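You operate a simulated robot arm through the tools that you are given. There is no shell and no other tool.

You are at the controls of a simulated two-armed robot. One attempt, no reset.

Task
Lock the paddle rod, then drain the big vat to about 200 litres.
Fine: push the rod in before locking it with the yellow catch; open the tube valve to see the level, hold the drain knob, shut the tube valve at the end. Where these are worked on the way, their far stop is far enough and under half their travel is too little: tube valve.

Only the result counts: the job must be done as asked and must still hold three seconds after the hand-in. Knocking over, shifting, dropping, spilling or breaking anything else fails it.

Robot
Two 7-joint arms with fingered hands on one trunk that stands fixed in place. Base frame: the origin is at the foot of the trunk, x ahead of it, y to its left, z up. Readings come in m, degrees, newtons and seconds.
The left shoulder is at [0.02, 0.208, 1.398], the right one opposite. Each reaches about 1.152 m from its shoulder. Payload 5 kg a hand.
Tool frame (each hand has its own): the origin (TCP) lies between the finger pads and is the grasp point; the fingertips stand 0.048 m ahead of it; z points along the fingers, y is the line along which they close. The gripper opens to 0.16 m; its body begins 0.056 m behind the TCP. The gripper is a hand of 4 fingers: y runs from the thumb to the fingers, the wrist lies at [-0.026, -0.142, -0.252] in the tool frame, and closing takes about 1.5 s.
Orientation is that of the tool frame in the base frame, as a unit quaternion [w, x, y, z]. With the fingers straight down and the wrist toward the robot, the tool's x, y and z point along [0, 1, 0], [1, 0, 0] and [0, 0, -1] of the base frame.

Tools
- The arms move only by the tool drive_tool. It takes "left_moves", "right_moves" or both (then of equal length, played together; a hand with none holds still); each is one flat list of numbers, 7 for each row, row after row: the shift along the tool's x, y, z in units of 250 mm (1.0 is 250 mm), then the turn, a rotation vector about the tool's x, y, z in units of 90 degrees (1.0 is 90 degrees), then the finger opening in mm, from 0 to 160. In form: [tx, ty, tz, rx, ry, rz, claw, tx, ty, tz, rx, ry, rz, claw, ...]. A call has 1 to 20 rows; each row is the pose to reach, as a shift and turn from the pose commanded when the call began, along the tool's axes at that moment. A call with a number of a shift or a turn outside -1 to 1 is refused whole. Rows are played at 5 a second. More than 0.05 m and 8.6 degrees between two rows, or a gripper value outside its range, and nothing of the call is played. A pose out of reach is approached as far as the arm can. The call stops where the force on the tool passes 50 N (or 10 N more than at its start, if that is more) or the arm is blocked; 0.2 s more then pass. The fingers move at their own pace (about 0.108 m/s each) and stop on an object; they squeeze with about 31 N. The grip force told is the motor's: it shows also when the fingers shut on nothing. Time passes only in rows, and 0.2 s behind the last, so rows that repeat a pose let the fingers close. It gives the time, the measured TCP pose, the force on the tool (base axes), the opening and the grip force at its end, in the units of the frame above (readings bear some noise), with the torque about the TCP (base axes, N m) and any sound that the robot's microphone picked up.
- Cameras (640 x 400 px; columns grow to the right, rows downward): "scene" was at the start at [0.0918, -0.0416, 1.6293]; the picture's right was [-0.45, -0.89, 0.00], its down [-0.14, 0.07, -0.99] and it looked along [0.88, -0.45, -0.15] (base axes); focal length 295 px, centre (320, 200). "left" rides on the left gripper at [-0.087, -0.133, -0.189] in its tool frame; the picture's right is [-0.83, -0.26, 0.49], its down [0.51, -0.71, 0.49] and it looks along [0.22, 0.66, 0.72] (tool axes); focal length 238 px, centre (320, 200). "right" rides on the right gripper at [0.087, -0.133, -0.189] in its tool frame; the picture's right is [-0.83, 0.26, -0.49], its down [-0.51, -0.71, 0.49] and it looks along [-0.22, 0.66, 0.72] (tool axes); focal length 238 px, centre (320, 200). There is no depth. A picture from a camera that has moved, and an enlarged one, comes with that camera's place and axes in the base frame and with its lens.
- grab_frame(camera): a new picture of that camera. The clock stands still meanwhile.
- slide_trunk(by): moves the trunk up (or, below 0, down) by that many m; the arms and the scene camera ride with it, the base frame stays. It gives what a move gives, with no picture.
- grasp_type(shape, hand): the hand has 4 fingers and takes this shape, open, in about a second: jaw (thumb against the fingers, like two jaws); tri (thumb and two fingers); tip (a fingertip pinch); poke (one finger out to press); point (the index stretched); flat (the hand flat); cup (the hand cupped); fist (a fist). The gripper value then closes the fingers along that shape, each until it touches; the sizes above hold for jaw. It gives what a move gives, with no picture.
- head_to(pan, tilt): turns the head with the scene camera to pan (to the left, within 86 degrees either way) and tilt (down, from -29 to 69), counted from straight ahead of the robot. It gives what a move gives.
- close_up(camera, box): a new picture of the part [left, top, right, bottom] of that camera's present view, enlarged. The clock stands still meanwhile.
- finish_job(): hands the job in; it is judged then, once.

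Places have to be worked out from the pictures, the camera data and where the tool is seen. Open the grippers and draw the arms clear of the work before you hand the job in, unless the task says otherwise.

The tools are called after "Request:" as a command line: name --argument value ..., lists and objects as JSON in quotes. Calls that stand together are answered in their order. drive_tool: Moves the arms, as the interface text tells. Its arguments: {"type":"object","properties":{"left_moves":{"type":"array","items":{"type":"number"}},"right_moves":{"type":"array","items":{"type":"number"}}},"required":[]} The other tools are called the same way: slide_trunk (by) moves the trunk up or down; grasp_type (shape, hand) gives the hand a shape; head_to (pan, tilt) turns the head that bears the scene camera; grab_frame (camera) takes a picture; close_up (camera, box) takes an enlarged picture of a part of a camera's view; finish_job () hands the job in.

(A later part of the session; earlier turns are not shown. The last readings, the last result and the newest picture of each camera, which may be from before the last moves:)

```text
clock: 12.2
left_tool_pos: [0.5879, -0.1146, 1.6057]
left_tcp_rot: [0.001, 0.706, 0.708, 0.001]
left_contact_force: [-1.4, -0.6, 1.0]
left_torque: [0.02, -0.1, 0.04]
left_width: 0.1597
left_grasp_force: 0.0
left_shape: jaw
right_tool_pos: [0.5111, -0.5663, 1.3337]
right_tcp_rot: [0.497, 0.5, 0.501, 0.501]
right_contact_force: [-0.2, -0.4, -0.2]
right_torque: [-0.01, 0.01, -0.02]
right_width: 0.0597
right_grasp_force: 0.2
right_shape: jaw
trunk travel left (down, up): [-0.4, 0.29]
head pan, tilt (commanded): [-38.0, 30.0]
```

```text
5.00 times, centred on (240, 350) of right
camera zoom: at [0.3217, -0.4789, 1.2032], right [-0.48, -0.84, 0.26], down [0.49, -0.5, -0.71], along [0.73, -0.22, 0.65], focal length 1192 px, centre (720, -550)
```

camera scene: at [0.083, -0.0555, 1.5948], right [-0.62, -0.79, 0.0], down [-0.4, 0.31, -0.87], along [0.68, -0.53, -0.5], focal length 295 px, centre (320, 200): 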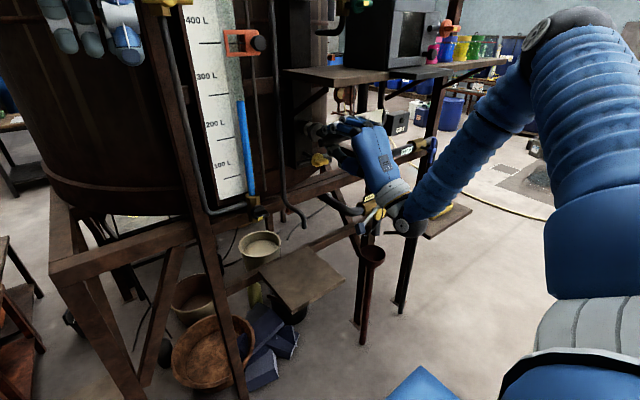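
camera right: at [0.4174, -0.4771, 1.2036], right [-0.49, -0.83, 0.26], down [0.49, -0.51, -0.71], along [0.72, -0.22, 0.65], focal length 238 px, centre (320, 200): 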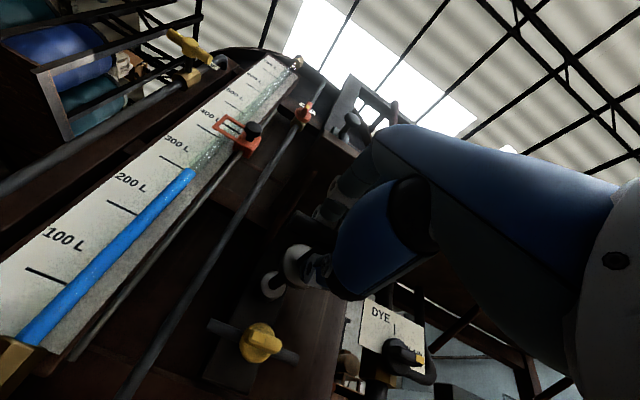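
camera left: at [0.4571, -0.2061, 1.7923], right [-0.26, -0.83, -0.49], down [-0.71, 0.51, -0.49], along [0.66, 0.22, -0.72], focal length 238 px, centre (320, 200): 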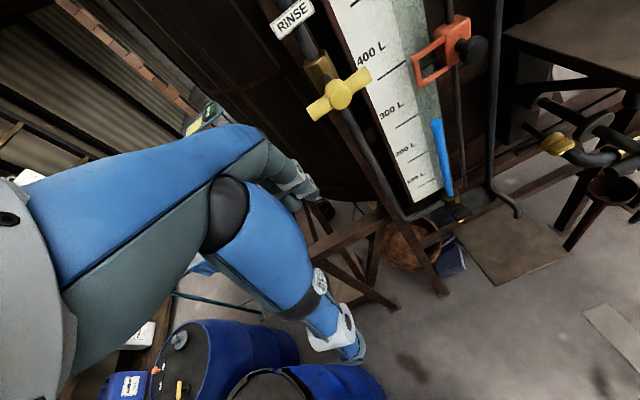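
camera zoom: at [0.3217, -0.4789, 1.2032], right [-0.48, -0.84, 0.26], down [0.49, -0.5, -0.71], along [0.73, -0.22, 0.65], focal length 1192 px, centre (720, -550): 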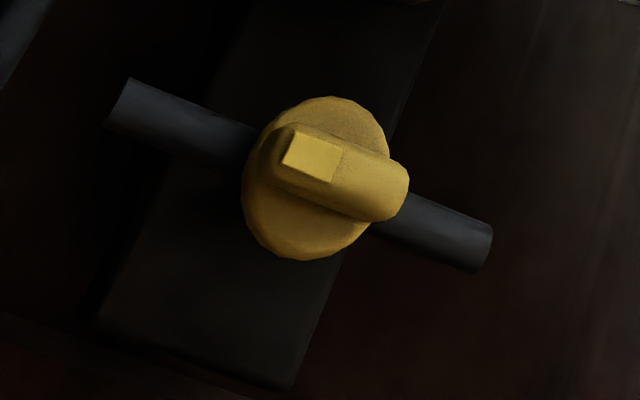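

The catch lug is centred at about (0.725, -0.565, 1.250): a horizontal lug roughly 5 cm wide and 2 cm thick in front of a disc, with the T-bar above at z≈1.334. I'll bring the open hand in front of it, lower than the T-bar.

Request:
drive_tool --right_moves '[0, -0.112, 0, 0, 0, 0, 50, 0, -0.224, 0.05, 0, 0, 0, 50, 0, -0.336, 0.15, 0, 0, 0, 50, 0, -0.336, 0.28, 0, 0, 0, 50, 0, -0.336, 0.4, 0, 0, 0, 50]'

Request:
close_up --camera "scene" --box '[290, 100, 410, 190]'

Request:
close_up --camera "left" --box '[520, 60, 640, 160]'

Request:
close_up --camera "right" --box '[180, 200, 460, 400]'

```text
clock: 13.4
left_tool_pos: [0.5921, -0.1137, 1.604]
left_tcp_rot: [0.0, 0.707, 0.708, -0.001]
left_contact_force: [1.6, 1.5, 0.1]
left_torque: [-0.05, 0.13, -0.03]
left_width: 0.1597
left_grasp_force: 0.0
left_shape: jaw
right_tool_pos: [0.6159, -0.563, 1.2486]
right_tcp_rot: [0.498, 0.501, 0.501, 0.5]
right_contact_force: [-0.2, -0.5, -0.4]
right_torque: [0.02, -0.02, -0.01]
right_width: 0.0503
right_grasp_force: 0.1
right_shape: jaw
trunk travel left (down, up): [-0.4, 0.29]
head pan, tilt (commanded): [-38.0, 30.0]
```

```text
4.44 times, centred on (350, 145) of scene
camera zoom: at [0.0821, -0.0549, 1.5948], right [-0.62, -0.79, 0.0], down [-0.4, 0.31, -0.87], along [0.68, -0.53, -0.5], focal length 1313 px, centre (187, 444)
```

zoom: 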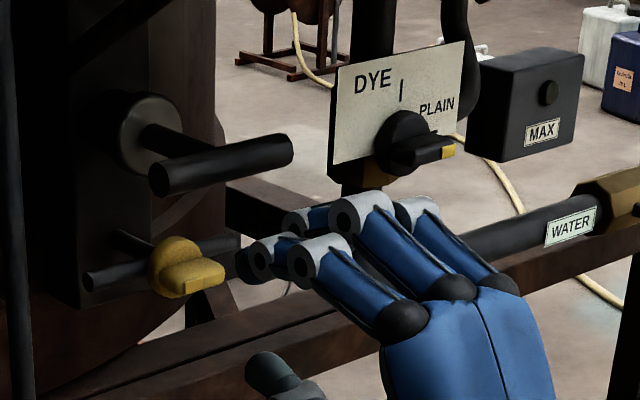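

```text
4.00 times, centred on (580, 110) of left
camera zoom: at [0.4589, -0.2006, 1.7932], right [-0.26, -0.84, -0.49], down [-0.71, 0.5, -0.49], along [0.65, 0.22, -0.72], focal length 953 px, centre (-720, 560)
```

zoom: 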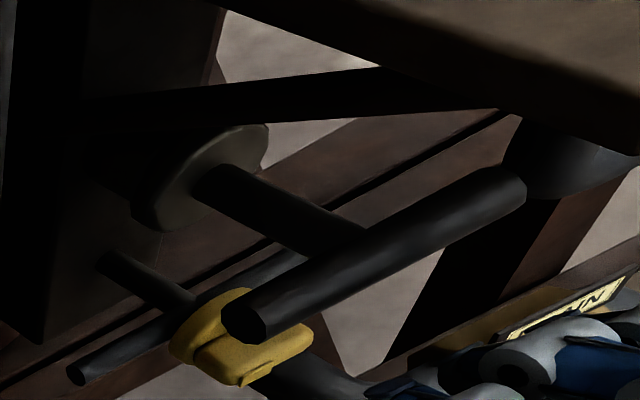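

```text
2.00 times, centred on (320, 300) of right
camera zoom: at [0.4248, -0.4765, 1.1177], right [-0.48, -0.84, 0.26], down [0.49, -0.5, -0.71], along [0.73, -0.22, 0.65], focal length 477 px, centre (320, 0)
```

zoom: 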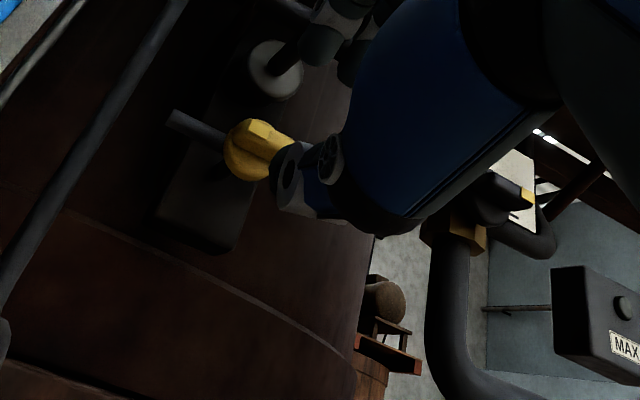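

The fingertips are about 5 cm short of the lug and aligned with it. I'll narrow the opening to 36 mm to keep the knuckles clear of the T-bar, then advance so just the fingertips straddle the lug.

Request:
drive_tool --right_moves '[0, 0, 0, 0, 0, 0, 36, 0, 0, 0.08, 0, 0, 0, 36, 0, 0, 0.16, 0, 0, 0, 36, 0, 0, 0.22, 0, 0, 0, 36, 0, 0, 0.27, 0, 0, 0, 36]'

Request:
close_up --camera "scene" --box '[290, 100, 410, 190]'

Request:
close_up --camera "left" --box '[520, 60, 640, 160]'

Request:
close_up --camera "right" --box '[180, 200, 460, 400]'

```text
clock: 14.6
left_tool_pos: [0.5904, -0.1136, 1.6039]
left_tcp_rot: [0.0, 0.706, 0.708, 0.0]
left_contact_force: [0.6, 0.8, -0.2]
left_torque: [-0.03, 0.05, 0.0]
left_width: 0.1596
left_grasp_force: 0.0
left_shape: jaw
right_tool_pos: [0.6831, -0.5624, 1.2495]
right_tcp_rot: [0.496, 0.5, 0.502, 0.501]
right_contact_force: [0.4, -0.5, -0.5]
right_torque: [0.0, -0.03, 0.03]
right_width: 0.0365
right_grasp_force: 0.0
right_shape: jaw
trunk travel left (down, up): [-0.4, 0.29]
head pan, tilt (commanded): [-38.0, 30.0]
```

```text
4.44 times, centred on (350, 145) of scene
camera zoom: at [0.0812, -0.0552, 1.5949], right [-0.62, -0.79, 0.0], down [-0.39, 0.31, -0.87], along [0.68, -0.53, -0.5], focal length 1313 px, centre (187, 444)
```

zoom: 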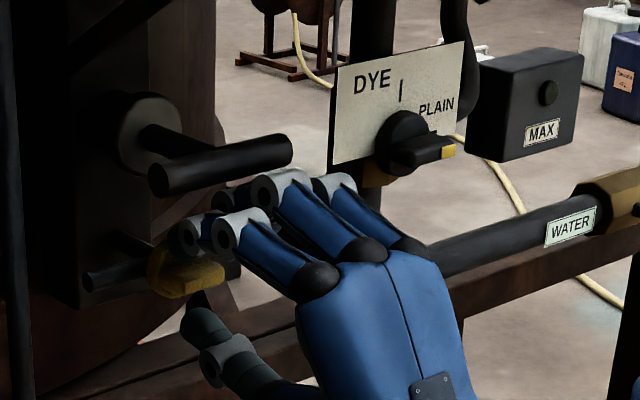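

```text
4.00 times, centred on (580, 110) of left
camera zoom: at [0.4577, -0.201, 1.7936], right [-0.26, -0.84, -0.49], down [-0.71, 0.5, -0.49], along [0.66, 0.22, -0.72], focal length 953 px, centre (-720, 560)
```

zoom: 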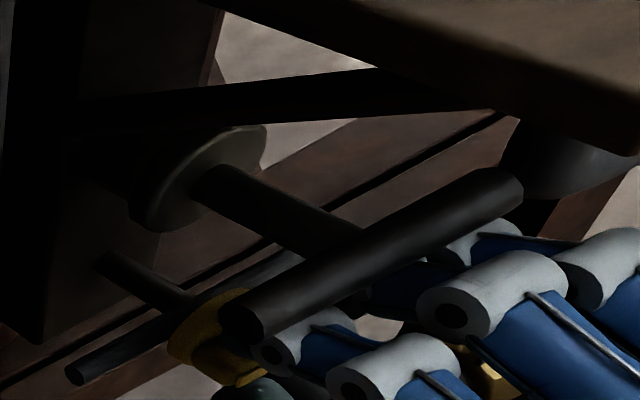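

```text
2.00 times, centred on (320, 300) of right
camera zoom: at [0.4929, -0.4767, 1.118], right [-0.48, -0.84, 0.26], down [0.49, -0.5, -0.71], along [0.73, -0.22, 0.65], focal length 477 px, centre (320, 0)
```

zoom: 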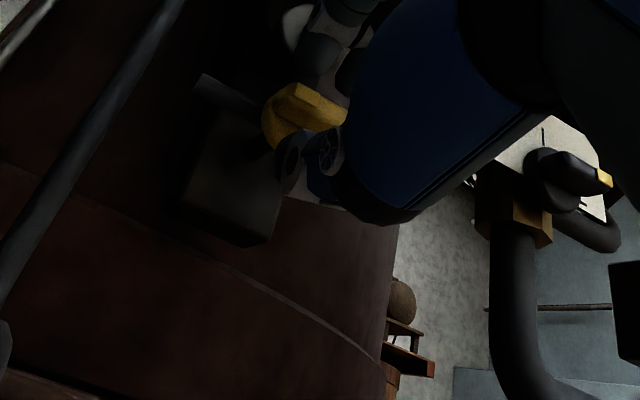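

Fingers are above and the thumb below the yellow lug. Closing to pinch it.

Request:
drive_tool --right_moves '[0, 0, 0, 0, 0, 0, 15, 0, 0, 0, 0, 0, 0, 0, 0, 0, 0, 0, 0, 0, 0, 0, 0, 0, 0, 0, 0, 0, 0, 0, 0, 0, 0, 0, 0]'

Request:
close_up --camera "scene" --box '[290, 110, 370, 170]'

Request:
close_up --camera "left" --box '[520, 60, 640, 160]'

```text
clock: 15.8
left_tool_pos: [0.5898, -0.1143, 1.6052]
left_tcp_rot: [0.0, 0.707, 0.707, -0.001]
left_contact_force: [-0.4, -0.4, 0.1]
left_torque: [-0.03, 0.02, 0.0]
left_width: 0.1596
left_grasp_force: 0.1
left_shape: jaw
right_tool_pos: [0.6827, -0.5633, 1.2488]
right_tcp_rot: [0.497, 0.501, 0.501, 0.5]
right_contact_force: [1.8, -0.2, -0.5]
right_torque: [-0.02, -0.07, -0.05]
right_width: 0.01
right_grasp_force: 30.6
right_shape: jaw
trunk travel left (down, up): [-0.4, 0.29]
head pan, tilt (commanded): [-38.0, 30.0]
```

```text
6.67 times, centred on (330, 140) of scene
camera zoom: at [0.0807, -0.0555, 1.5949], right [-0.62, -0.79, 0.0], down [-0.39, 0.31, -0.87], along [0.68, -0.53, -0.5], focal length 1970 px, centre (253, 600)
```

zoom: 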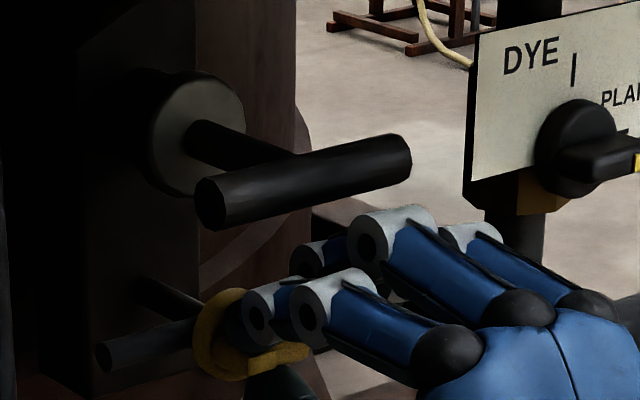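

```text
4.00 times, centred on (580, 110) of left
camera zoom: at [0.457, -0.2013, 1.7938], right [-0.26, -0.84, -0.49], down [-0.71, 0.5, -0.49], along [0.66, 0.22, -0.72], focal length 953 px, centre (-720, 560)
```

zoom: 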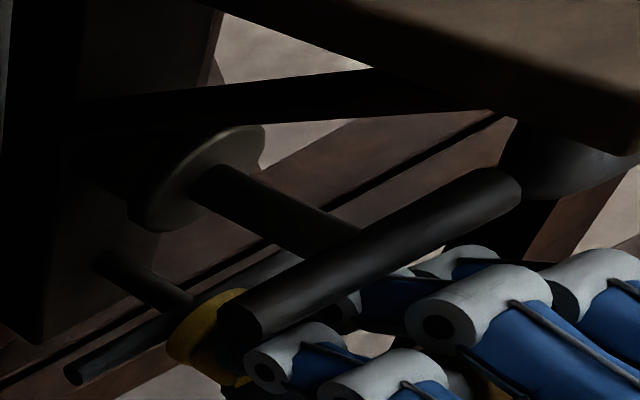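

The lug is pinched with 30.6 N and almost no side reaction. I'll try a small twist about tool z in the negative direction (left end of the bar going down) and watch the torque.

Request:
drive_tool --right_moves '[0, 0, 0, 0, 0, -0.06, 0, 0, 0, 0, 0, 0, -0.12, 0, 0, 0, 0, 0, 0, -0.18, 0]'

Request:
close_up --camera "scene" --box '[290, 110, 370, 170]'

Request:
close_up --camera "left" --box '[520, 60, 640, 160]'

```text
clock: 16.6
left_tool_pos: [0.5892, -0.1148, 1.6039]
left_tcp_rot: [0.0, 0.707, 0.707, 0.0]
left_contact_force: [0.5, 0.5, 0.1]
left_torque: [0.02, 0.0, -0.01]
left_width: 0.1596
left_grasp_force: 0.0
left_shape: jaw
right_tool_pos: [0.6823, -0.566, 1.2494]
right_tcp_rot: [0.564, 0.426, 0.566, 0.425]
right_contact_force: [1.7, -9.6, 3.6]
right_torque: [0.46, -0.2, -0.23]
right_width: 0.0095
right_grasp_force: 30.8
right_shape: jaw
trunk travel left (down, up): [-0.4, 0.29]
head pan, tilt (commanded): [-38.0, 30.0]
```

```text
6.67 times, centred on (330, 140) of scene
camera zoom: at [0.0805, -0.0565, 1.5949], right [-0.62, -0.79, 0.0], down [-0.39, 0.31, -0.87], along [0.68, -0.53, -0.5], focal length 1970 px, centre (253, 600)
```

zoom: 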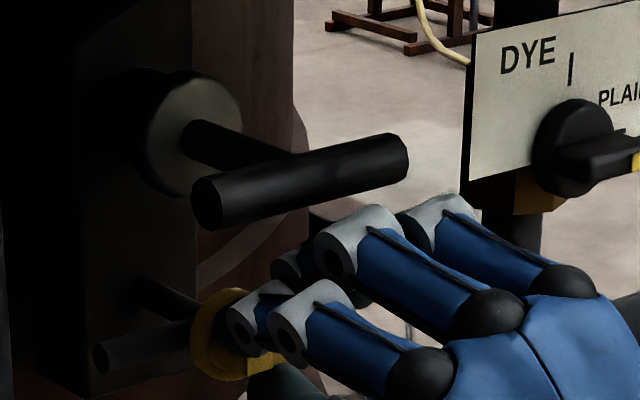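

```text
4.00 times, centred on (580, 110) of left
camera zoom: at [0.4566, -0.2026, 1.7938], right [-0.26, -0.83, -0.49], down [-0.71, 0.51, -0.49], along [0.66, 0.22, -0.72], focal length 953 px, centre (-720, 560)
```

zoom: 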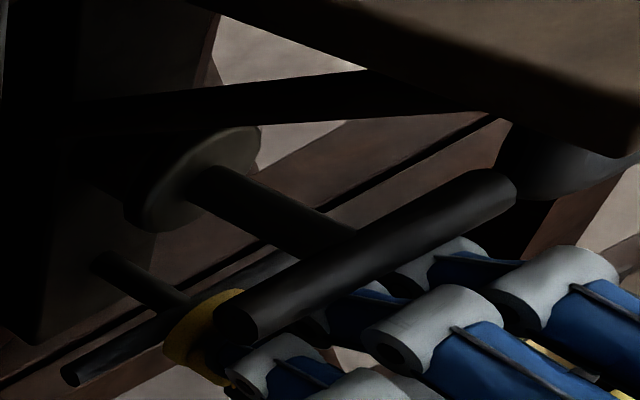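

The hand turned 16° but the bar did not, and the torque rose, so that side looks like the stop. I'll try the other direction.

Request:
drive_tool --right_moves '[0, 0, 0, 0, 0, 0.09, 0, 0, 0, 0, 0, 0, 0.18, 0, 0, 0, 0, 0, 0, 0.25, 0, 0, 0, 0, 0, 0, 0.32, 0, 0, 0, 0, 0, 0, 0.39, 0]'

Request:
close_up --camera "scene" --box '[290, 110, 370, 170]'

Request:
close_up --camera "left" --box '[520, 60, 640, 160]'

```text
clock: 17.8
left_tool_pos: [0.5888, -0.1143, 1.6037]
left_tcp_rot: [0.0, 0.706, 0.708, 0.0]
left_contact_force: [-0.1, 0.0, 0.4]
left_torque: [-0.05, -0.01, 0.03]
left_width: 0.1597
left_grasp_force: 0.1
left_shape: jaw
right_tool_pos: [0.6827, -0.5634, 1.25]
right_tcp_rot: [0.407, 0.576, 0.413, 0.576]
right_contact_force: [-2.8, 0.8, -4.1]
right_torque: [-0.07, 0.08, -0.09]
right_width: 0.0099
right_grasp_force: 30.8
right_shape: jaw
trunk travel left (down, up): [-0.4, 0.29]
head pan, tilt (commanded): [-38.0, 30.0]
```

```text
6.67 times, centred on (330, 140) of scene
camera zoom: at [0.0804, -0.0556, 1.5949], right [-0.62, -0.79, 0.0], down [-0.39, 0.31, -0.87], along [0.68, -0.53, -0.5], focal length 1970 px, centre (253, 600)
```

zoom: 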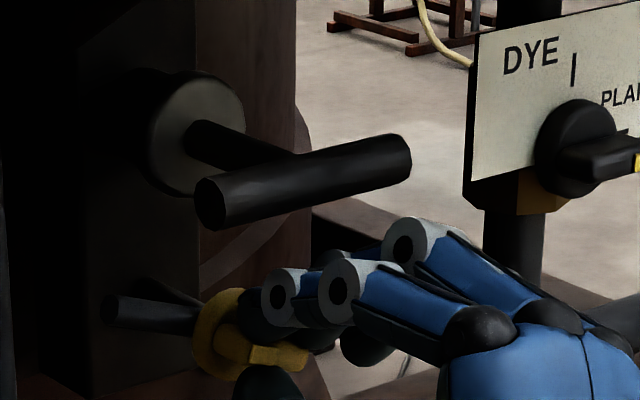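

```text
4.00 times, centred on (580, 110) of left
camera zoom: at [0.4567, -0.2013, 1.7938], right [-0.26, -0.84, -0.49], down [-0.71, 0.5, -0.49], along [0.66, 0.22, -0.72], focal length 953 px, centre (-720, 560)
```

zoom: 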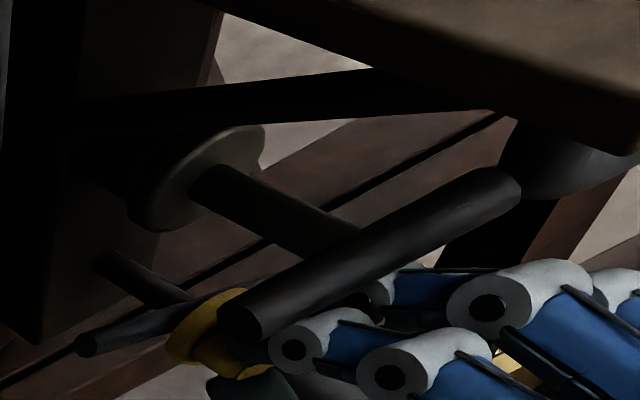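

That direction works: the near end of the bar rose and the torque is small. Continuing the turn.

Request:
drive_tool --right_moves '[0, 0, 0, 0, 0, 0.08, 0, 0, 0, 0, 0, 0, 0.16, 0, 0, 0, 0, 0, 0, 0.24, 0, 0, 0, 0, 0, 0, 0.32, 0, 0, 0, 0, 0, 0, 0.4, 0]'

Request:
close_up --camera "scene" --box '[290, 110, 370, 170]'

Request:
close_up --camera "left" --box '[520, 60, 640, 160]'

```text
clock: 19.0
left_tool_pos: [0.5891, -0.1123, 1.6067]
left_tcp_rot: [0.0, 0.706, 0.708, 0.0]
left_contact_force: [0.8, -0.4, -0.1]
left_torque: [0.04, -0.02, -0.01]
left_width: 0.1595
left_grasp_force: 0.0
left_shape: jaw
right_tool_pos: [0.6838, -0.564, 1.2502]
right_tcp_rot: [0.21, 0.675, 0.214, 0.674]
right_contact_force: [-3.9, 2.9, 0.6]
right_torque: [-0.04, -0.03, 0.0]
right_width: 0.0105
right_grasp_force: 31.0
right_shape: jaw
trunk travel left (down, up): [-0.4, 0.29]
head pan, tilt (commanded): [-38.0, 30.0]
```

```text
6.67 times, centred on (330, 140) of scene
camera zoom: at [0.08, -0.0552, 1.595], right [-0.62, -0.79, 0.0], down [-0.39, 0.31, -0.87], along [0.68, -0.53, -0.5], focal length 1970 px, centre (253, 600)
```

zoom: 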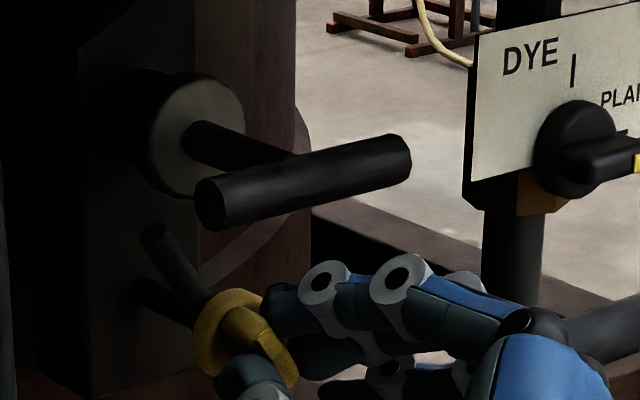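

```text
4.00 times, centred on (580, 110) of left
camera zoom: at [0.4563, -0.2009, 1.794], right [-0.26, -0.84, -0.49], down [-0.71, 0.5, -0.49], along [0.66, 0.22, -0.72], focal length 953 px, centre (-720, 560)
```

zoom: 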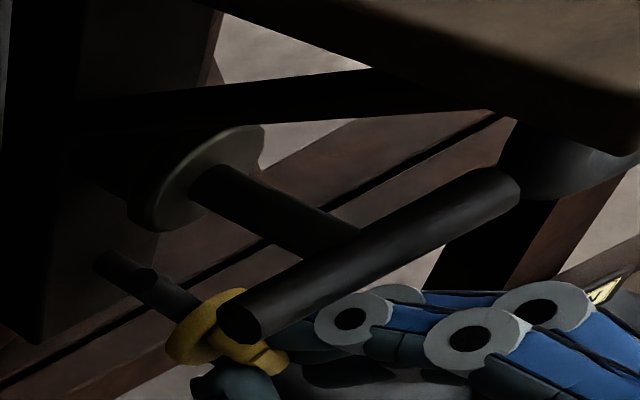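

At about 55° the bar is swinging up toward the collar. Continuing to 90° and slightly beyond, to meet the stop.

Request:
drive_tool --right_moves '[0, 0, 0, 0, 0, 0.08, 0, 0, 0, 0, 0, 0, 0.16, 0, 0, 0, 0, 0, 0, 0.24, 0, 0, 0, 0, 0, 0, 0.32, 0, 0, 0, 0, 0, 0, 0.4, 0]'

Request:
close_up --camera "scene" --box '[290, 110, 370, 170]'

Request:
close_up --camera "left" --box '[520, 60, 640, 160]'

```text
clock: 20.2
left_tool_pos: [0.5891, -0.1149, 1.6052]
left_tcp_rot: [0.0, 0.706, 0.708, 0.0]
left_contact_force: [0.9, 0.2, -0.1]
left_torque: [0.03, -0.03, -0.02]
left_width: 0.1599
left_grasp_force: 0.3
left_shape: jaw
right_tool_pos: [0.6825, -0.5638, 1.2516]
right_tcp_rot: [-0.008, 0.708, -0.006, 0.706]
right_contact_force: [1.4, -1.5, 7.9]
right_torque: [-0.22, -0.19, -0.18]
right_width: 0.0102
right_grasp_force: 31.1
right_shape: jaw
trunk travel left (down, up): [-0.4, 0.29]
head pan, tilt (commanded): [-38.0, 30.0]
```

```text
6.67 times, centred on (330, 140) of scene
camera zoom: at [0.0801, -0.0551, 1.595], right [-0.62, -0.79, 0.0], down [-0.39, 0.31, -0.87], along [0.68, -0.53, -0.5], focal length 1970 px, centre (253, 600)
```

zoom: 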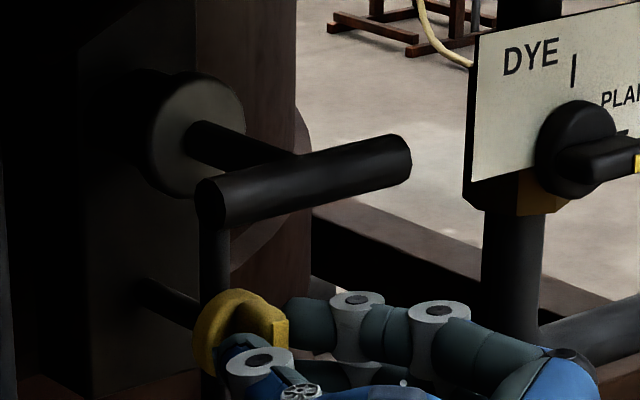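

```text
4.00 times, centred on (580, 110) of left
camera zoom: at [0.4563, -0.2008, 1.7941], right [-0.26, -0.84, -0.49], down [-0.71, 0.5, -0.49], along [0.66, 0.22, -0.72], focal length 953 px, centre (-720, 560)
```

zoom: 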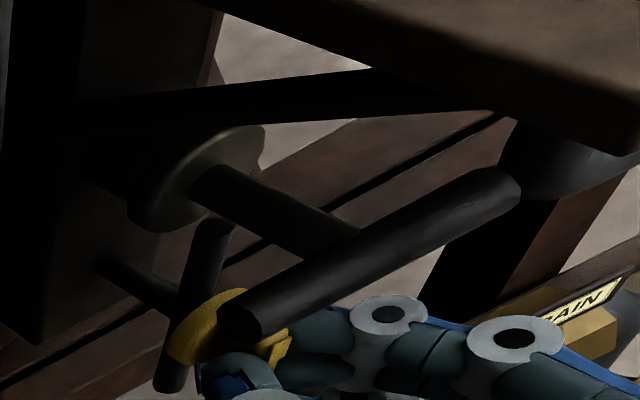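

The bar is now vertical. I'll nudge a little further to be sure it is at its stop.

Request:
drive_tool --right_moves '[0, 0, 0, 0, 0, 0.05, 0, 0, 0, 0, 0, 0, 0.1, 0]'

Request:
close_up --camera "scene" --box '[290, 110, 370, 170]'

Request:
close_up --camera "left" --box '[520, 60, 640, 160]'

```text
clock: 20.8
left_tool_pos: [0.589, -0.1143, 1.6071]
left_tcp_rot: [-0.001, 0.707, 0.707, 0.0]
left_contact_force: [0.3, 0.5, -0.1]
left_torque: [-0.03, 0.01, 0.0]
left_width: 0.1595
left_grasp_force: 0.1
left_shape: jaw
right_tool_pos: [0.6819, -0.5644, 1.2515]
right_tcp_rot: [-0.063, 0.705, -0.06, 0.704]
right_contact_force: [1.9, -3.9, 12.2]
right_torque: [-0.48, -0.2, -0.28]
right_width: 0.0106
right_grasp_force: 30.5
right_shape: jaw
trunk travel left (down, up): [-0.4, 0.29]
head pan, tilt (commanded): [-38.0, 30.0]
```

```text
6.67 times, centred on (330, 140) of scene
camera zoom: at [0.0799, -0.0549, 1.5951], right [-0.62, -0.79, 0.0], down [-0.39, 0.31, -0.87], along [0.68, -0.53, -0.5], focal length 1970 px, centre (253, 600)
```

zoom: 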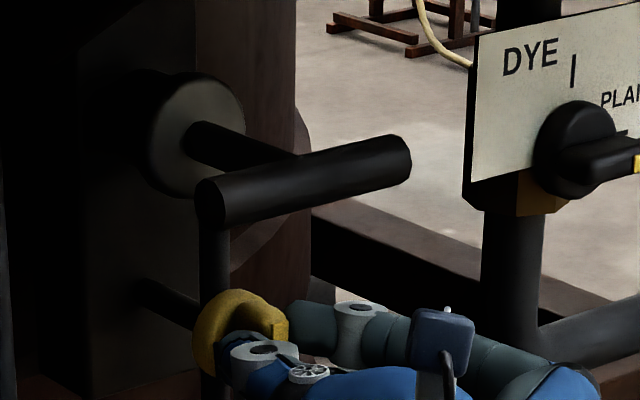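

```text
4.00 times, centred on (580, 110) of left
camera zoom: at [0.456, -0.2006, 1.7942], right [-0.26, -0.84, -0.49], down [-0.71, 0.5, -0.49], along [0.66, 0.22, -0.72], focal length 953 px, centre (-720, 560)
```

zoom: 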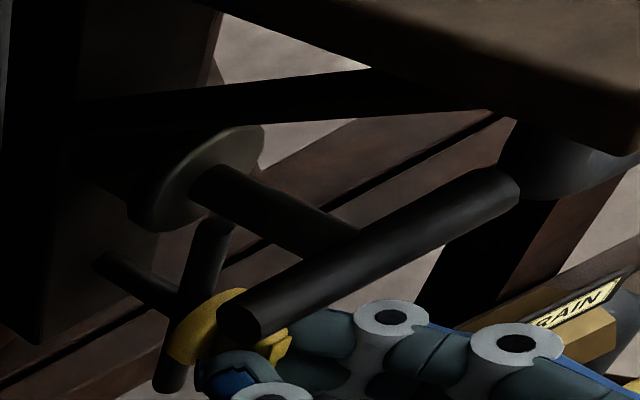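

The catch is at its stop (bar vertical, torque rising while the bar holds still). I'll open the fingers and back straight out.

Request:
drive_tool --right_moves '[0, 0, 0, 0, 0, 0, 30, 0, 0, 0, 0, 0, 0, 45, 0, 0, 0, 0, 0, 0, 45, 0, 0, -0.1, 0, 0, 0, 45, 0, 0, -0.2, 0, 0, 0, 45, 0, 0, -0.35, 0, 0, 0, 45, 0, 0, -0.5, 0, 0, 0, 45]'

Request:
close_up --camera "scene" --box '[290, 100, 410, 190]'

Request:
close_up --camera "left" --box '[480, 40, 640, 240]'

Request:
grab_frame --camera "right"

```text
clock: 22.4
left_tool_pos: [0.5867, -0.1155, 1.606]
left_tcp_rot: [0.001, 0.707, 0.708, 0.001]
left_contact_force: [-2.3, -0.7, 1.0]
left_torque: [0.1, -0.18, 0.04]
left_width: 0.1594
left_grasp_force: 0.1
left_shape: jaw
right_tool_pos: [0.5554, -0.5665, 1.2508]
right_tcp_rot: [-0.063, 0.705, -0.061, 0.704]
right_contact_force: [-1.4, -0.3, 1.5]
right_torque: [-0.01, 0.08, 0.02]
right_width: 0.0446
right_grasp_force: 0.0
right_shape: jaw
trunk travel left (down, up): [-0.4, 0.29]
head pan, tilt (commanded): [-38.0, 30.0]
```

```text
4.44 times, centred on (350, 145) of scene
camera zoom: at [0.0776, -0.0566, 1.595], right [-0.61, -0.79, 0.0], down [-0.39, 0.31, -0.87], along [0.68, -0.53, -0.5], focal length 1313 px, centre (187, 444)
```

zoom: 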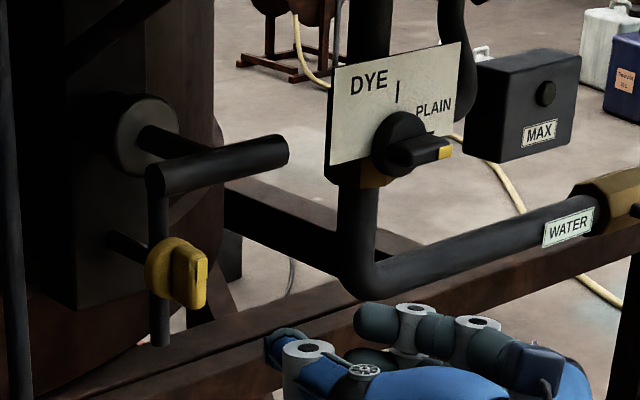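

```text
2.00 times, centred on (560, 140) of left
camera zoom: at [0.4528, -0.2025, 1.795], right [-0.26, -0.83, -0.49], down [-0.71, 0.5, -0.49], along [0.66, 0.22, -0.72], focal length 477 px, centre (-160, 320)
```

zoom: 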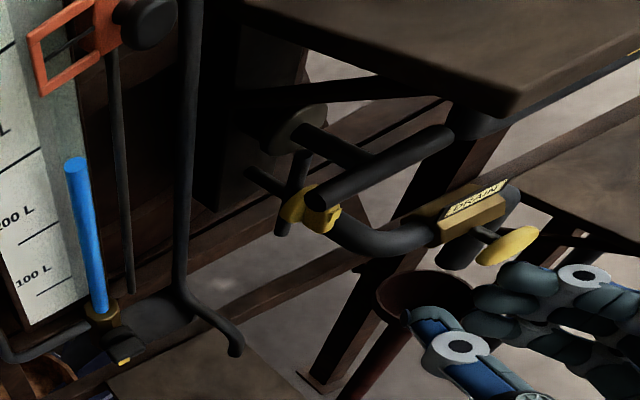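

```text
taken
camera right: at [0.3666, -0.4515, 1.3608], right [-0.49, -0.11, -0.87], down [0.49, 0.79, -0.37], along [0.72, -0.6, -0.33], focal length 238 px, centre (320, 200)
```

right: 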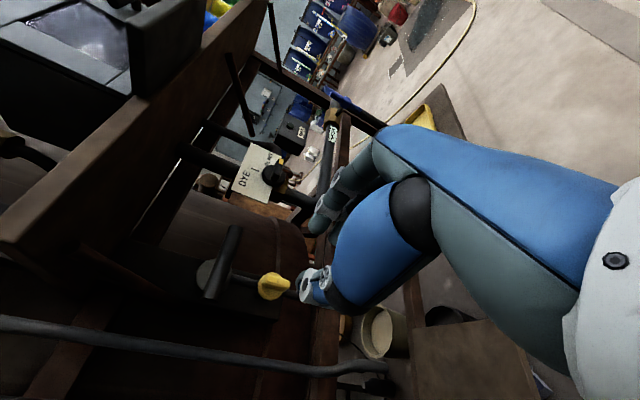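

The catch is locked: the bar is upright in front of the collar and the lug vertical. Next is the tube valve, so I'll zoom on it.

Request:
close_up --camera "scene" --box '[225, 185, 289, 225]'

Request:
close_up --camera "left" --box '[420, 180, 500, 230]'

Request:
close_up --camera "scene" --box '[170, 60, 290, 230]'

```text
10.00 times, centred on (257, 205) of scene
camera zoom: at [0.0776, -0.0566, 1.595], right [-0.61, -0.79, 0.0], down [-0.39, 0.31, -0.87], along [0.68, -0.53, -0.5], focal length 2954 px, centre (950, 150)
```

zoom: 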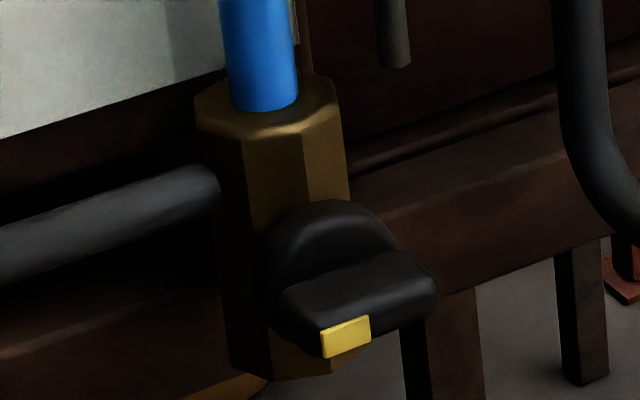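

```text
8.00 times, centred on (460, 205) of left
camera zoom: at [0.4528, -0.2025, 1.795], right [-0.26, -0.83, -0.49], down [-0.71, 0.5, -0.49], along [0.66, 0.22, -0.72], focal length 1907 px, centre (-800, 160)
```

zoom: 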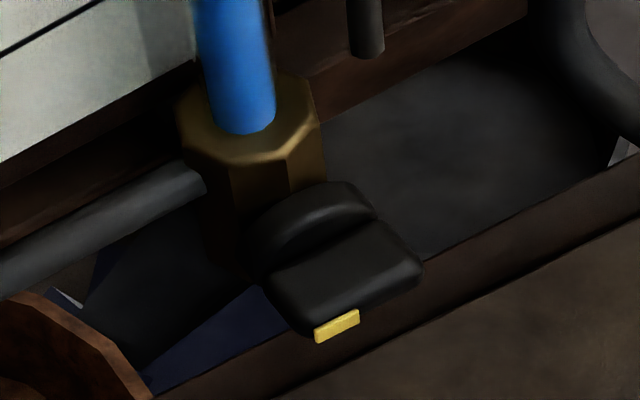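

```text
2.35 times, centred on (230, 145) of scene
camera zoom: at [0.0776, -0.0566, 1.595], right [-0.61, -0.79, 0.0], down [-0.39, 0.31, -0.87], along [0.68, -0.53, -0.5], focal length 695 px, centre (532, 329)
```

zoom: 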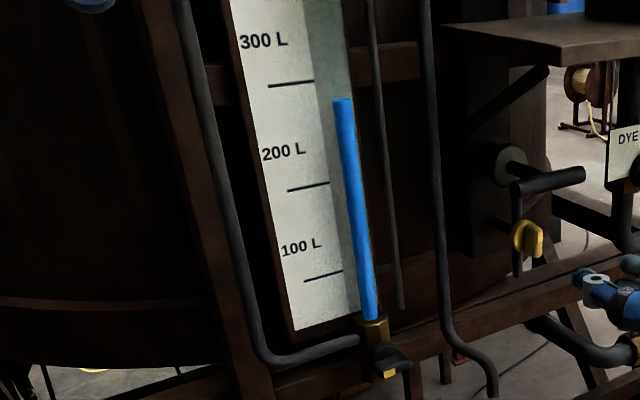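

The tube valve is the same kind of knob: lug horizontal, mark at its left end. Before working it I want to understand the gauge scale, so I'll look at the board more closely, including its top.

Request:
close_up --camera "scene" --box '[180, 60, 276, 120]'

Request:
close_up --camera "scene" --box '[190, 110, 286, 210]'

Request:
close_up --camera "left" --box '[330, 0, 490, 220]'

```text
6.67 times, centred on (228, 90) of scene
camera zoom: at [0.0776, -0.0566, 1.595], right [-0.61, -0.79, 0.0], down [-0.39, 0.31, -0.87], along [0.68, -0.53, -0.5], focal length 1970 px, centre (933, 933)
```

zoom: 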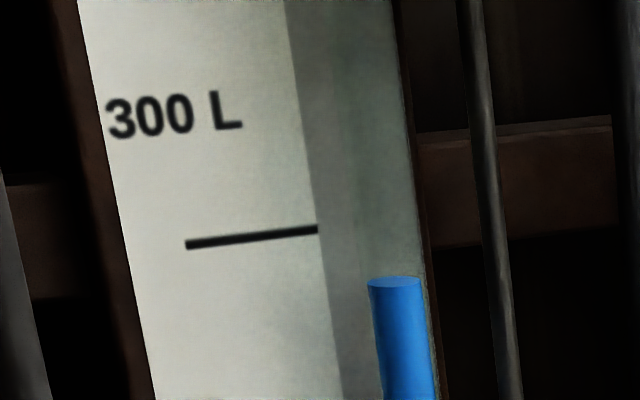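

```text
4.00 times, centred on (238, 160) of scene
camera zoom: at [0.0776, -0.0566, 1.595], right [-0.61, -0.79, 0.0], down [-0.39, 0.31, -0.87], along [0.68, -0.53, -0.5], focal length 1182 px, centre (648, 360)
```

zoom: 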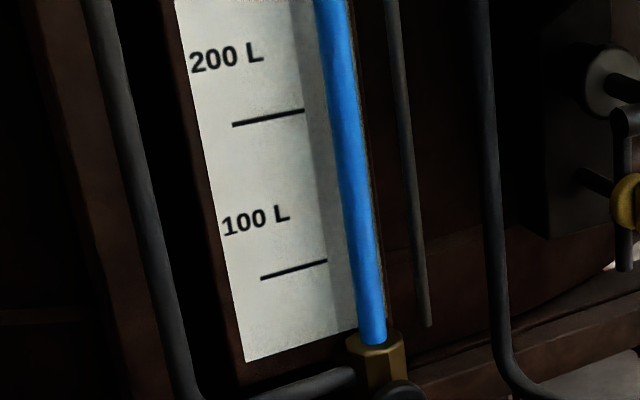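

```text
1.82 times, centred on (410, 110) of left
camera zoom: at [0.4528, -0.2025, 1.795], right [-0.26, -0.83, -0.49], down [-0.71, 0.5, -0.49], along [0.66, 0.22, -0.72], focal length 433 px, centre (156, 364)
```

zoom: 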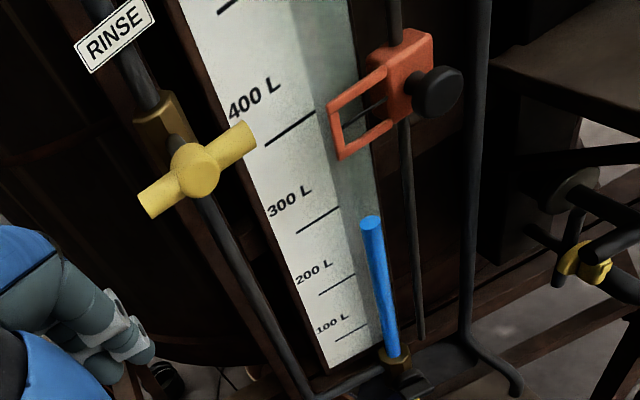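

The gauge ticks sit just below their labels; triangulating gives the tick under "200 L" at z≈1.353 with 100 L per ≈0.107 m. The orange marker also sits exactly on a tick, so I take each tick as the level named above it. The tube-valve lug is at about (0.742, -0.360, 1.132). I'll move the right hand in front of it and turn the wrist back so the fingers close vertically.

Request:
drive_tool --right_moves '[-0.051, -0.061, 0, 0, 0, -0.0833, 45, -0.102, -0.122, 0, 0, 0, -0.1667, 45, -0.153, -0.183, 0, 0, 0, -0.25, 45, -0.204, -0.243, 0, 0, 0, -0.3333, 45, -0.255, -0.304, 0, 0, 0, -0.4167, 45, -0.306, -0.365, 0, 0, 0, -0.5, 45, -0.357, -0.426, 0, 0, 0, -0.5833, 45, -0.408, -0.487, 0, 0, 0, -0.6667, 45, -0.46, -0.548, 0, 0, 0, -0.75, 45, -0.511, -0.608, 0, 0, 0, -0.8333, 45, -0.562, -0.669, 0.03, 0, 0, -0.9167, 45, -0.613, -0.73, 0.06, 0, 0, -1.0, 45]'

Request:
grab_frame --camera "scene"

Request:
grab_frame --camera "left"

Request:
grab_frame --camera "right"

```text
clock: 25.0
left_tool_pos: [0.5903, -0.1135, 1.6043]
left_tcp_rot: [0.0, 0.707, 0.708, 0.0]
left_contact_force: [-0.4, 0.7, 0.1]
left_torque: [0.0, 0.04, -0.02]
left_width: 0.1597
left_grasp_force: 0.1
left_shape: jaw
right_tool_pos: [0.5727, -0.3595, 1.1306]
right_tcp_rot: [0.453, 0.542, 0.457, 0.541]
right_contact_force: [0.8, 0.1, -0.5]
right_torque: [0.0, -0.01, -0.03]
right_width: 0.0449
right_grasp_force: 0.0
right_shape: jaw
trunk travel left (down, up): [-0.4, 0.29]
head pan, tilt (commanded): [-38.0, 30.0]
```

```text
taken
camera scene: at [0.0809, -0.055, 1.5949], right [-0.62, -0.79, 0.0], down [-0.39, 0.31, -0.87], along [0.68, -0.53, -0.5], focal length 295 px, centre (320, 200)
```

scene: 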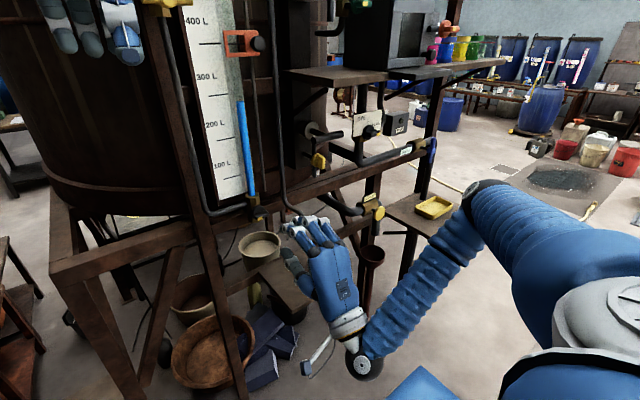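

```text
taken
camera left: at [0.4572, -0.2009, 1.7938], right [-0.26, -0.84, -0.49], down [-0.71, 0.5, -0.49], along [0.66, 0.22, -0.72], focal length 238 px, centre (320, 200)
```

left: 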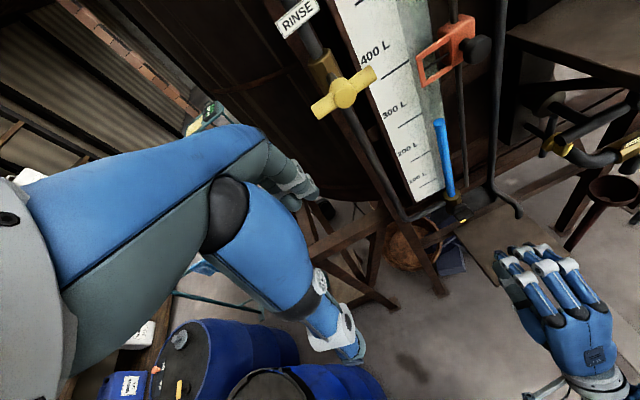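

```text
taken
camera right: at [0.3821, -0.2503, 1.0161], right [-0.48, -0.87, 0.11], down [0.49, -0.38, -0.79], along [0.73, -0.33, 0.61], focal length 238 px, centre (320, 200)
```

right: 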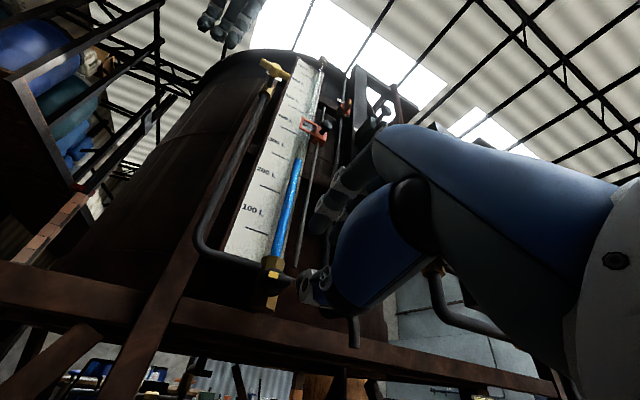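

I'll zoom on the tube valve from the right and scene cameras to refine its position.

Request:
close_up --camera "right" --box '[230, 230, 330, 310]'

Request:
close_up --camera "scene" --box '[225, 185, 353, 265]'

Request:
close_up --camera "left" --box '[400, 170, 600, 310]'

```text
5.00 times, centred on (280, 270) of right
camera zoom: at [0.3821, -0.2503, 1.0161], right [-0.48, -0.87, 0.11], down [0.49, -0.38, -0.79], along [0.73, -0.33, 0.61], focal length 1192 px, centre (520, -150)
```

zoom: 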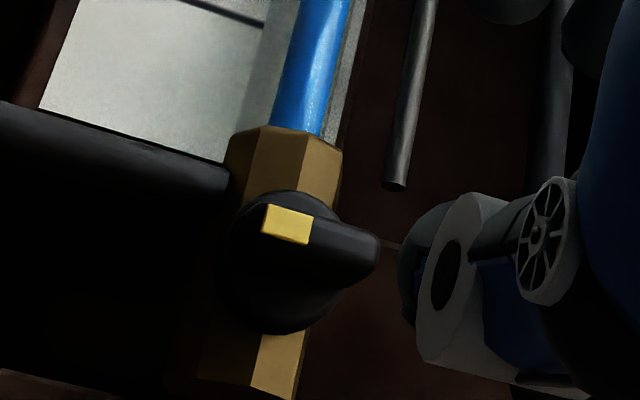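

```text
5.00 times, centred on (289, 225) of scene
camera zoom: at [0.0809, -0.055, 1.5949], right [-0.62, -0.79, 0.0], down [-0.39, 0.31, -0.87], along [0.68, -0.53, -0.5], focal length 1477 px, centre (475, 75)
```

zoom: 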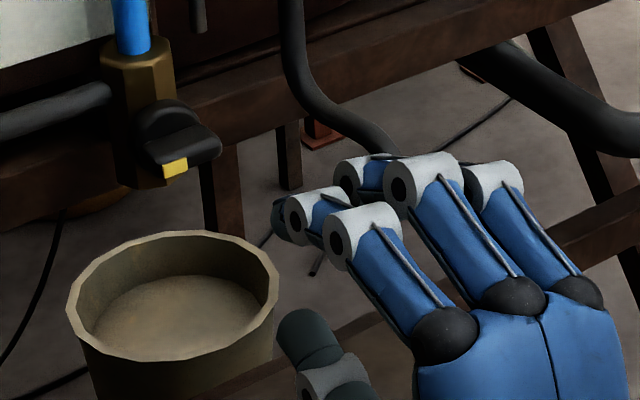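

```text
2.86 times, centred on (500, 240) of left
camera zoom: at [0.4572, -0.2009, 1.7938], right [-0.26, -0.84, -0.49], down [-0.71, 0.5, -0.49], along [0.66, 0.22, -0.72], focal length 681 px, centre (-194, 86)
```

zoom: 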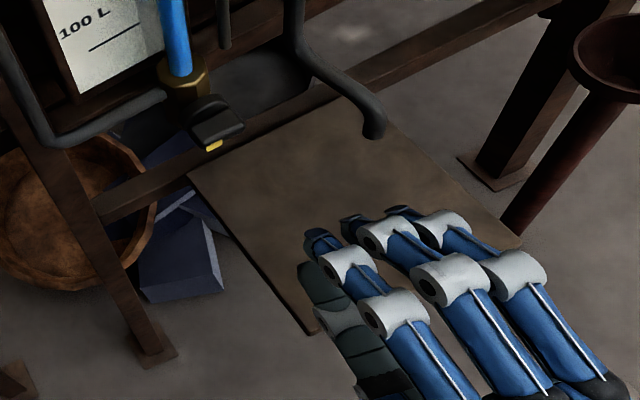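

Refined lug centre: about (0.738, -0.359, 1.136). I'll level the hand (10° back) and advance partway with a 36 mm opening.

Request:
drive_tool --right_moves '[0.002, 0.011, 0.1, 0, 0, -0.055, 36, 0.004, 0.022, 0.2, 0, 0, -0.11, 36]'

Request:
close_up --camera "right" --box '[230, 210, 350, 310]'

Request:
close_up --camera "scene" --box '[225, 185, 353, 265]'

Request:
close_up --camera "left" --box '[400, 170, 560, 280]'

```text
clock: 25.6
left_tool_pos: [0.5895, -0.1132, 1.6049]
left_tcp_rot: [-0.001, 0.706, 0.708, 0.0]
left_contact_force: [0.8, 0.2, 0.0]
left_torque: [0.0, 0.0, 0.03]
left_width: 0.1596
left_grasp_force: 0.0
left_shape: jaw
right_tool_pos: [0.621, -0.3569, 1.1341]
right_tcp_rot: [0.498, 0.501, 0.502, 0.5]
right_contact_force: [-0.9, -0.7, 0.7]
right_torque: [0.02, -0.03, 0.03]
right_width: 0.0362
right_grasp_force: 0.1
right_shape: jaw
trunk travel left (down, up): [-0.4, 0.29]
head pan, tilt (commanded): [-38.0, 30.0]
```

```text
4.00 times, centred on (290, 260) of right
camera zoom: at [0.4302, -0.2701, 1.0041], right [-0.48, -0.84, 0.26], down [0.49, -0.5, -0.71], along [0.73, -0.22, 0.65], focal length 953 px, centre (440, -40)
```

zoom: 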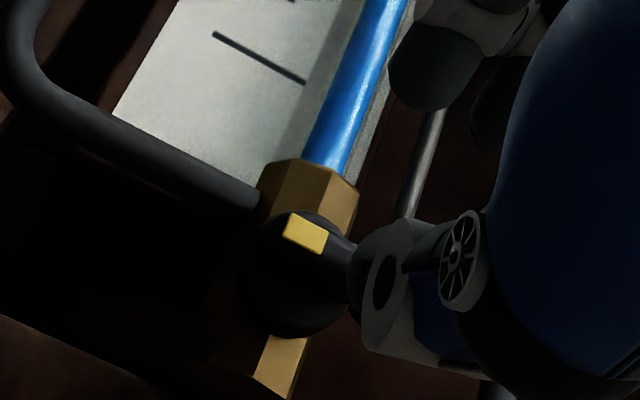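

```text
5.00 times, centred on (289, 225) of scene
camera zoom: at [0.0807, -0.0552, 1.5949], right [-0.62, -0.79, 0.0], down [-0.39, 0.31, -0.87], along [0.68, -0.53, -0.5], focal length 1477 px, centre (475, 75)
```

zoom: 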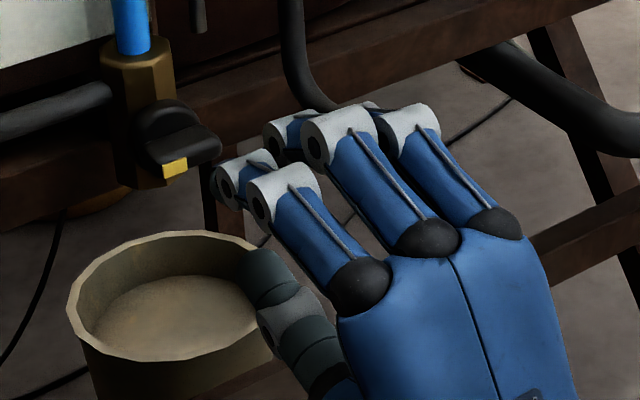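

```text
3.64 times, centred on (480, 225) of left
camera zoom: at [0.4571, -0.201, 1.7938], right [-0.26, -0.84, -0.49], down [-0.71, 0.5, -0.49], along [0.66, 0.22, -0.72], focal length 867 px, centre (-262, 109)
```

zoom: 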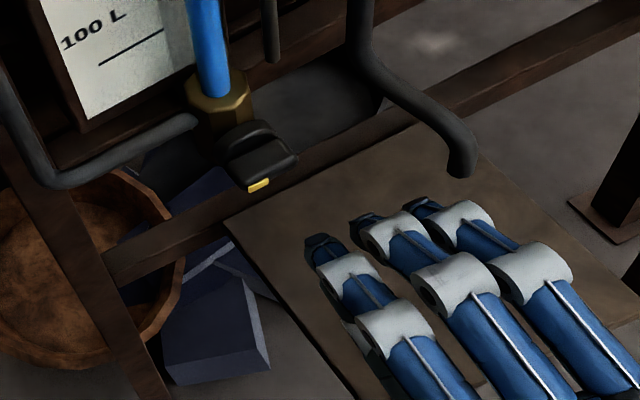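

The hand is level in front of the valve and the VENT pipe (y≈-0.48) is clear of the fingers. Advancing so the fingertips straddle the lug.

Request:
drive_tool --right_moves '[-0.008, 0.008, 0.08, 0, 0, 0, 36, -0.008, 0.008, 0.16, 0, 0, 0, 36, -0.008, 0.008, 0.23, 0, 0, 0, 36, -0.008, 0.008, 0.29, 0, 0, 0, 36]'

Request:
close_up --camera "right" --box '[230, 210, 350, 310]'

Request:
close_up --camera "scene" --box '[225, 185, 353, 265]'

Request:
close_up --camera "left" --box '[420, 170, 540, 250]'

```text
clock: 26.6
left_tool_pos: [0.5904, -0.114, 1.6057]
left_tcp_rot: [0.0, 0.706, 0.708, 0.0]
left_contact_force: [-0.8, -0.2, -0.9]
left_torque: [-0.05, 0.04, -0.03]
left_width: 0.1595
left_grasp_force: 0.0
left_shape: jaw
right_tool_pos: [0.6943, -0.3585, 1.1395]
right_tcp_rot: [0.497, 0.5, 0.502, 0.501]
right_contact_force: [-0.1, -0.2, -0.3]
right_torque: [0.03, -0.02, 0.0]
right_width: 0.0365
right_grasp_force: 0.1
right_shape: jaw
trunk travel left (down, up): [-0.4, 0.29]
head pan, tilt (commanded): [-38.0, 30.0]
```

```text
4.00 times, centred on (290, 260) of right
camera zoom: at [0.5036, -0.2715, 1.0075], right [-0.48, -0.84, 0.26], down [0.49, -0.5, -0.71], along [0.73, -0.22, 0.65], focal length 953 px, centre (440, -40)
```

zoom: 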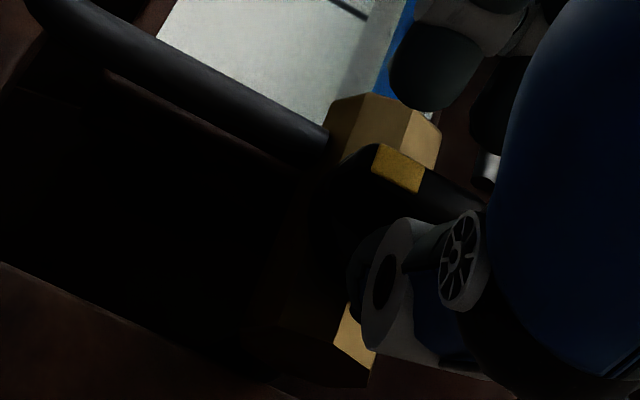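

```text
5.00 times, centred on (289, 225) of scene
camera zoom: at [0.0812, -0.055, 1.5949], right [-0.62, -0.79, 0.0], down [-0.39, 0.31, -0.87], along [0.68, -0.53, -0.5], focal length 1477 px, centre (475, 75)
```

zoom: 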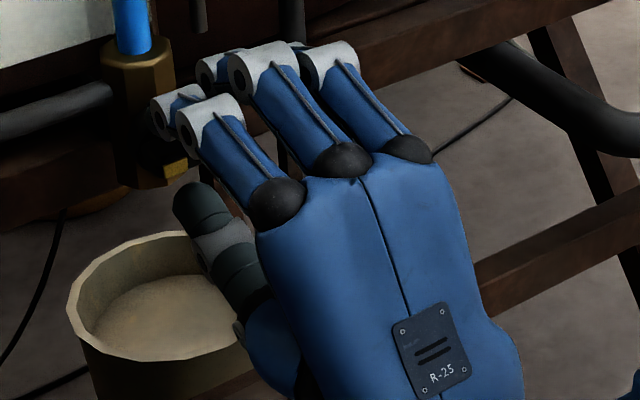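

```text
5.00 times, centred on (480, 210) of left
camera zoom: at [0.4577, -0.2007, 1.7936], right [-0.26, -0.84, -0.49], down [-0.71, 0.5, -0.49], along [0.66, 0.22, -0.72], focal length 1192 px, centre (-480, 150)
```

zoom: 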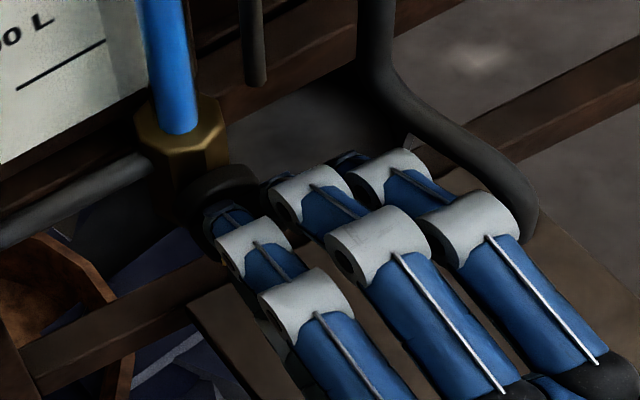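

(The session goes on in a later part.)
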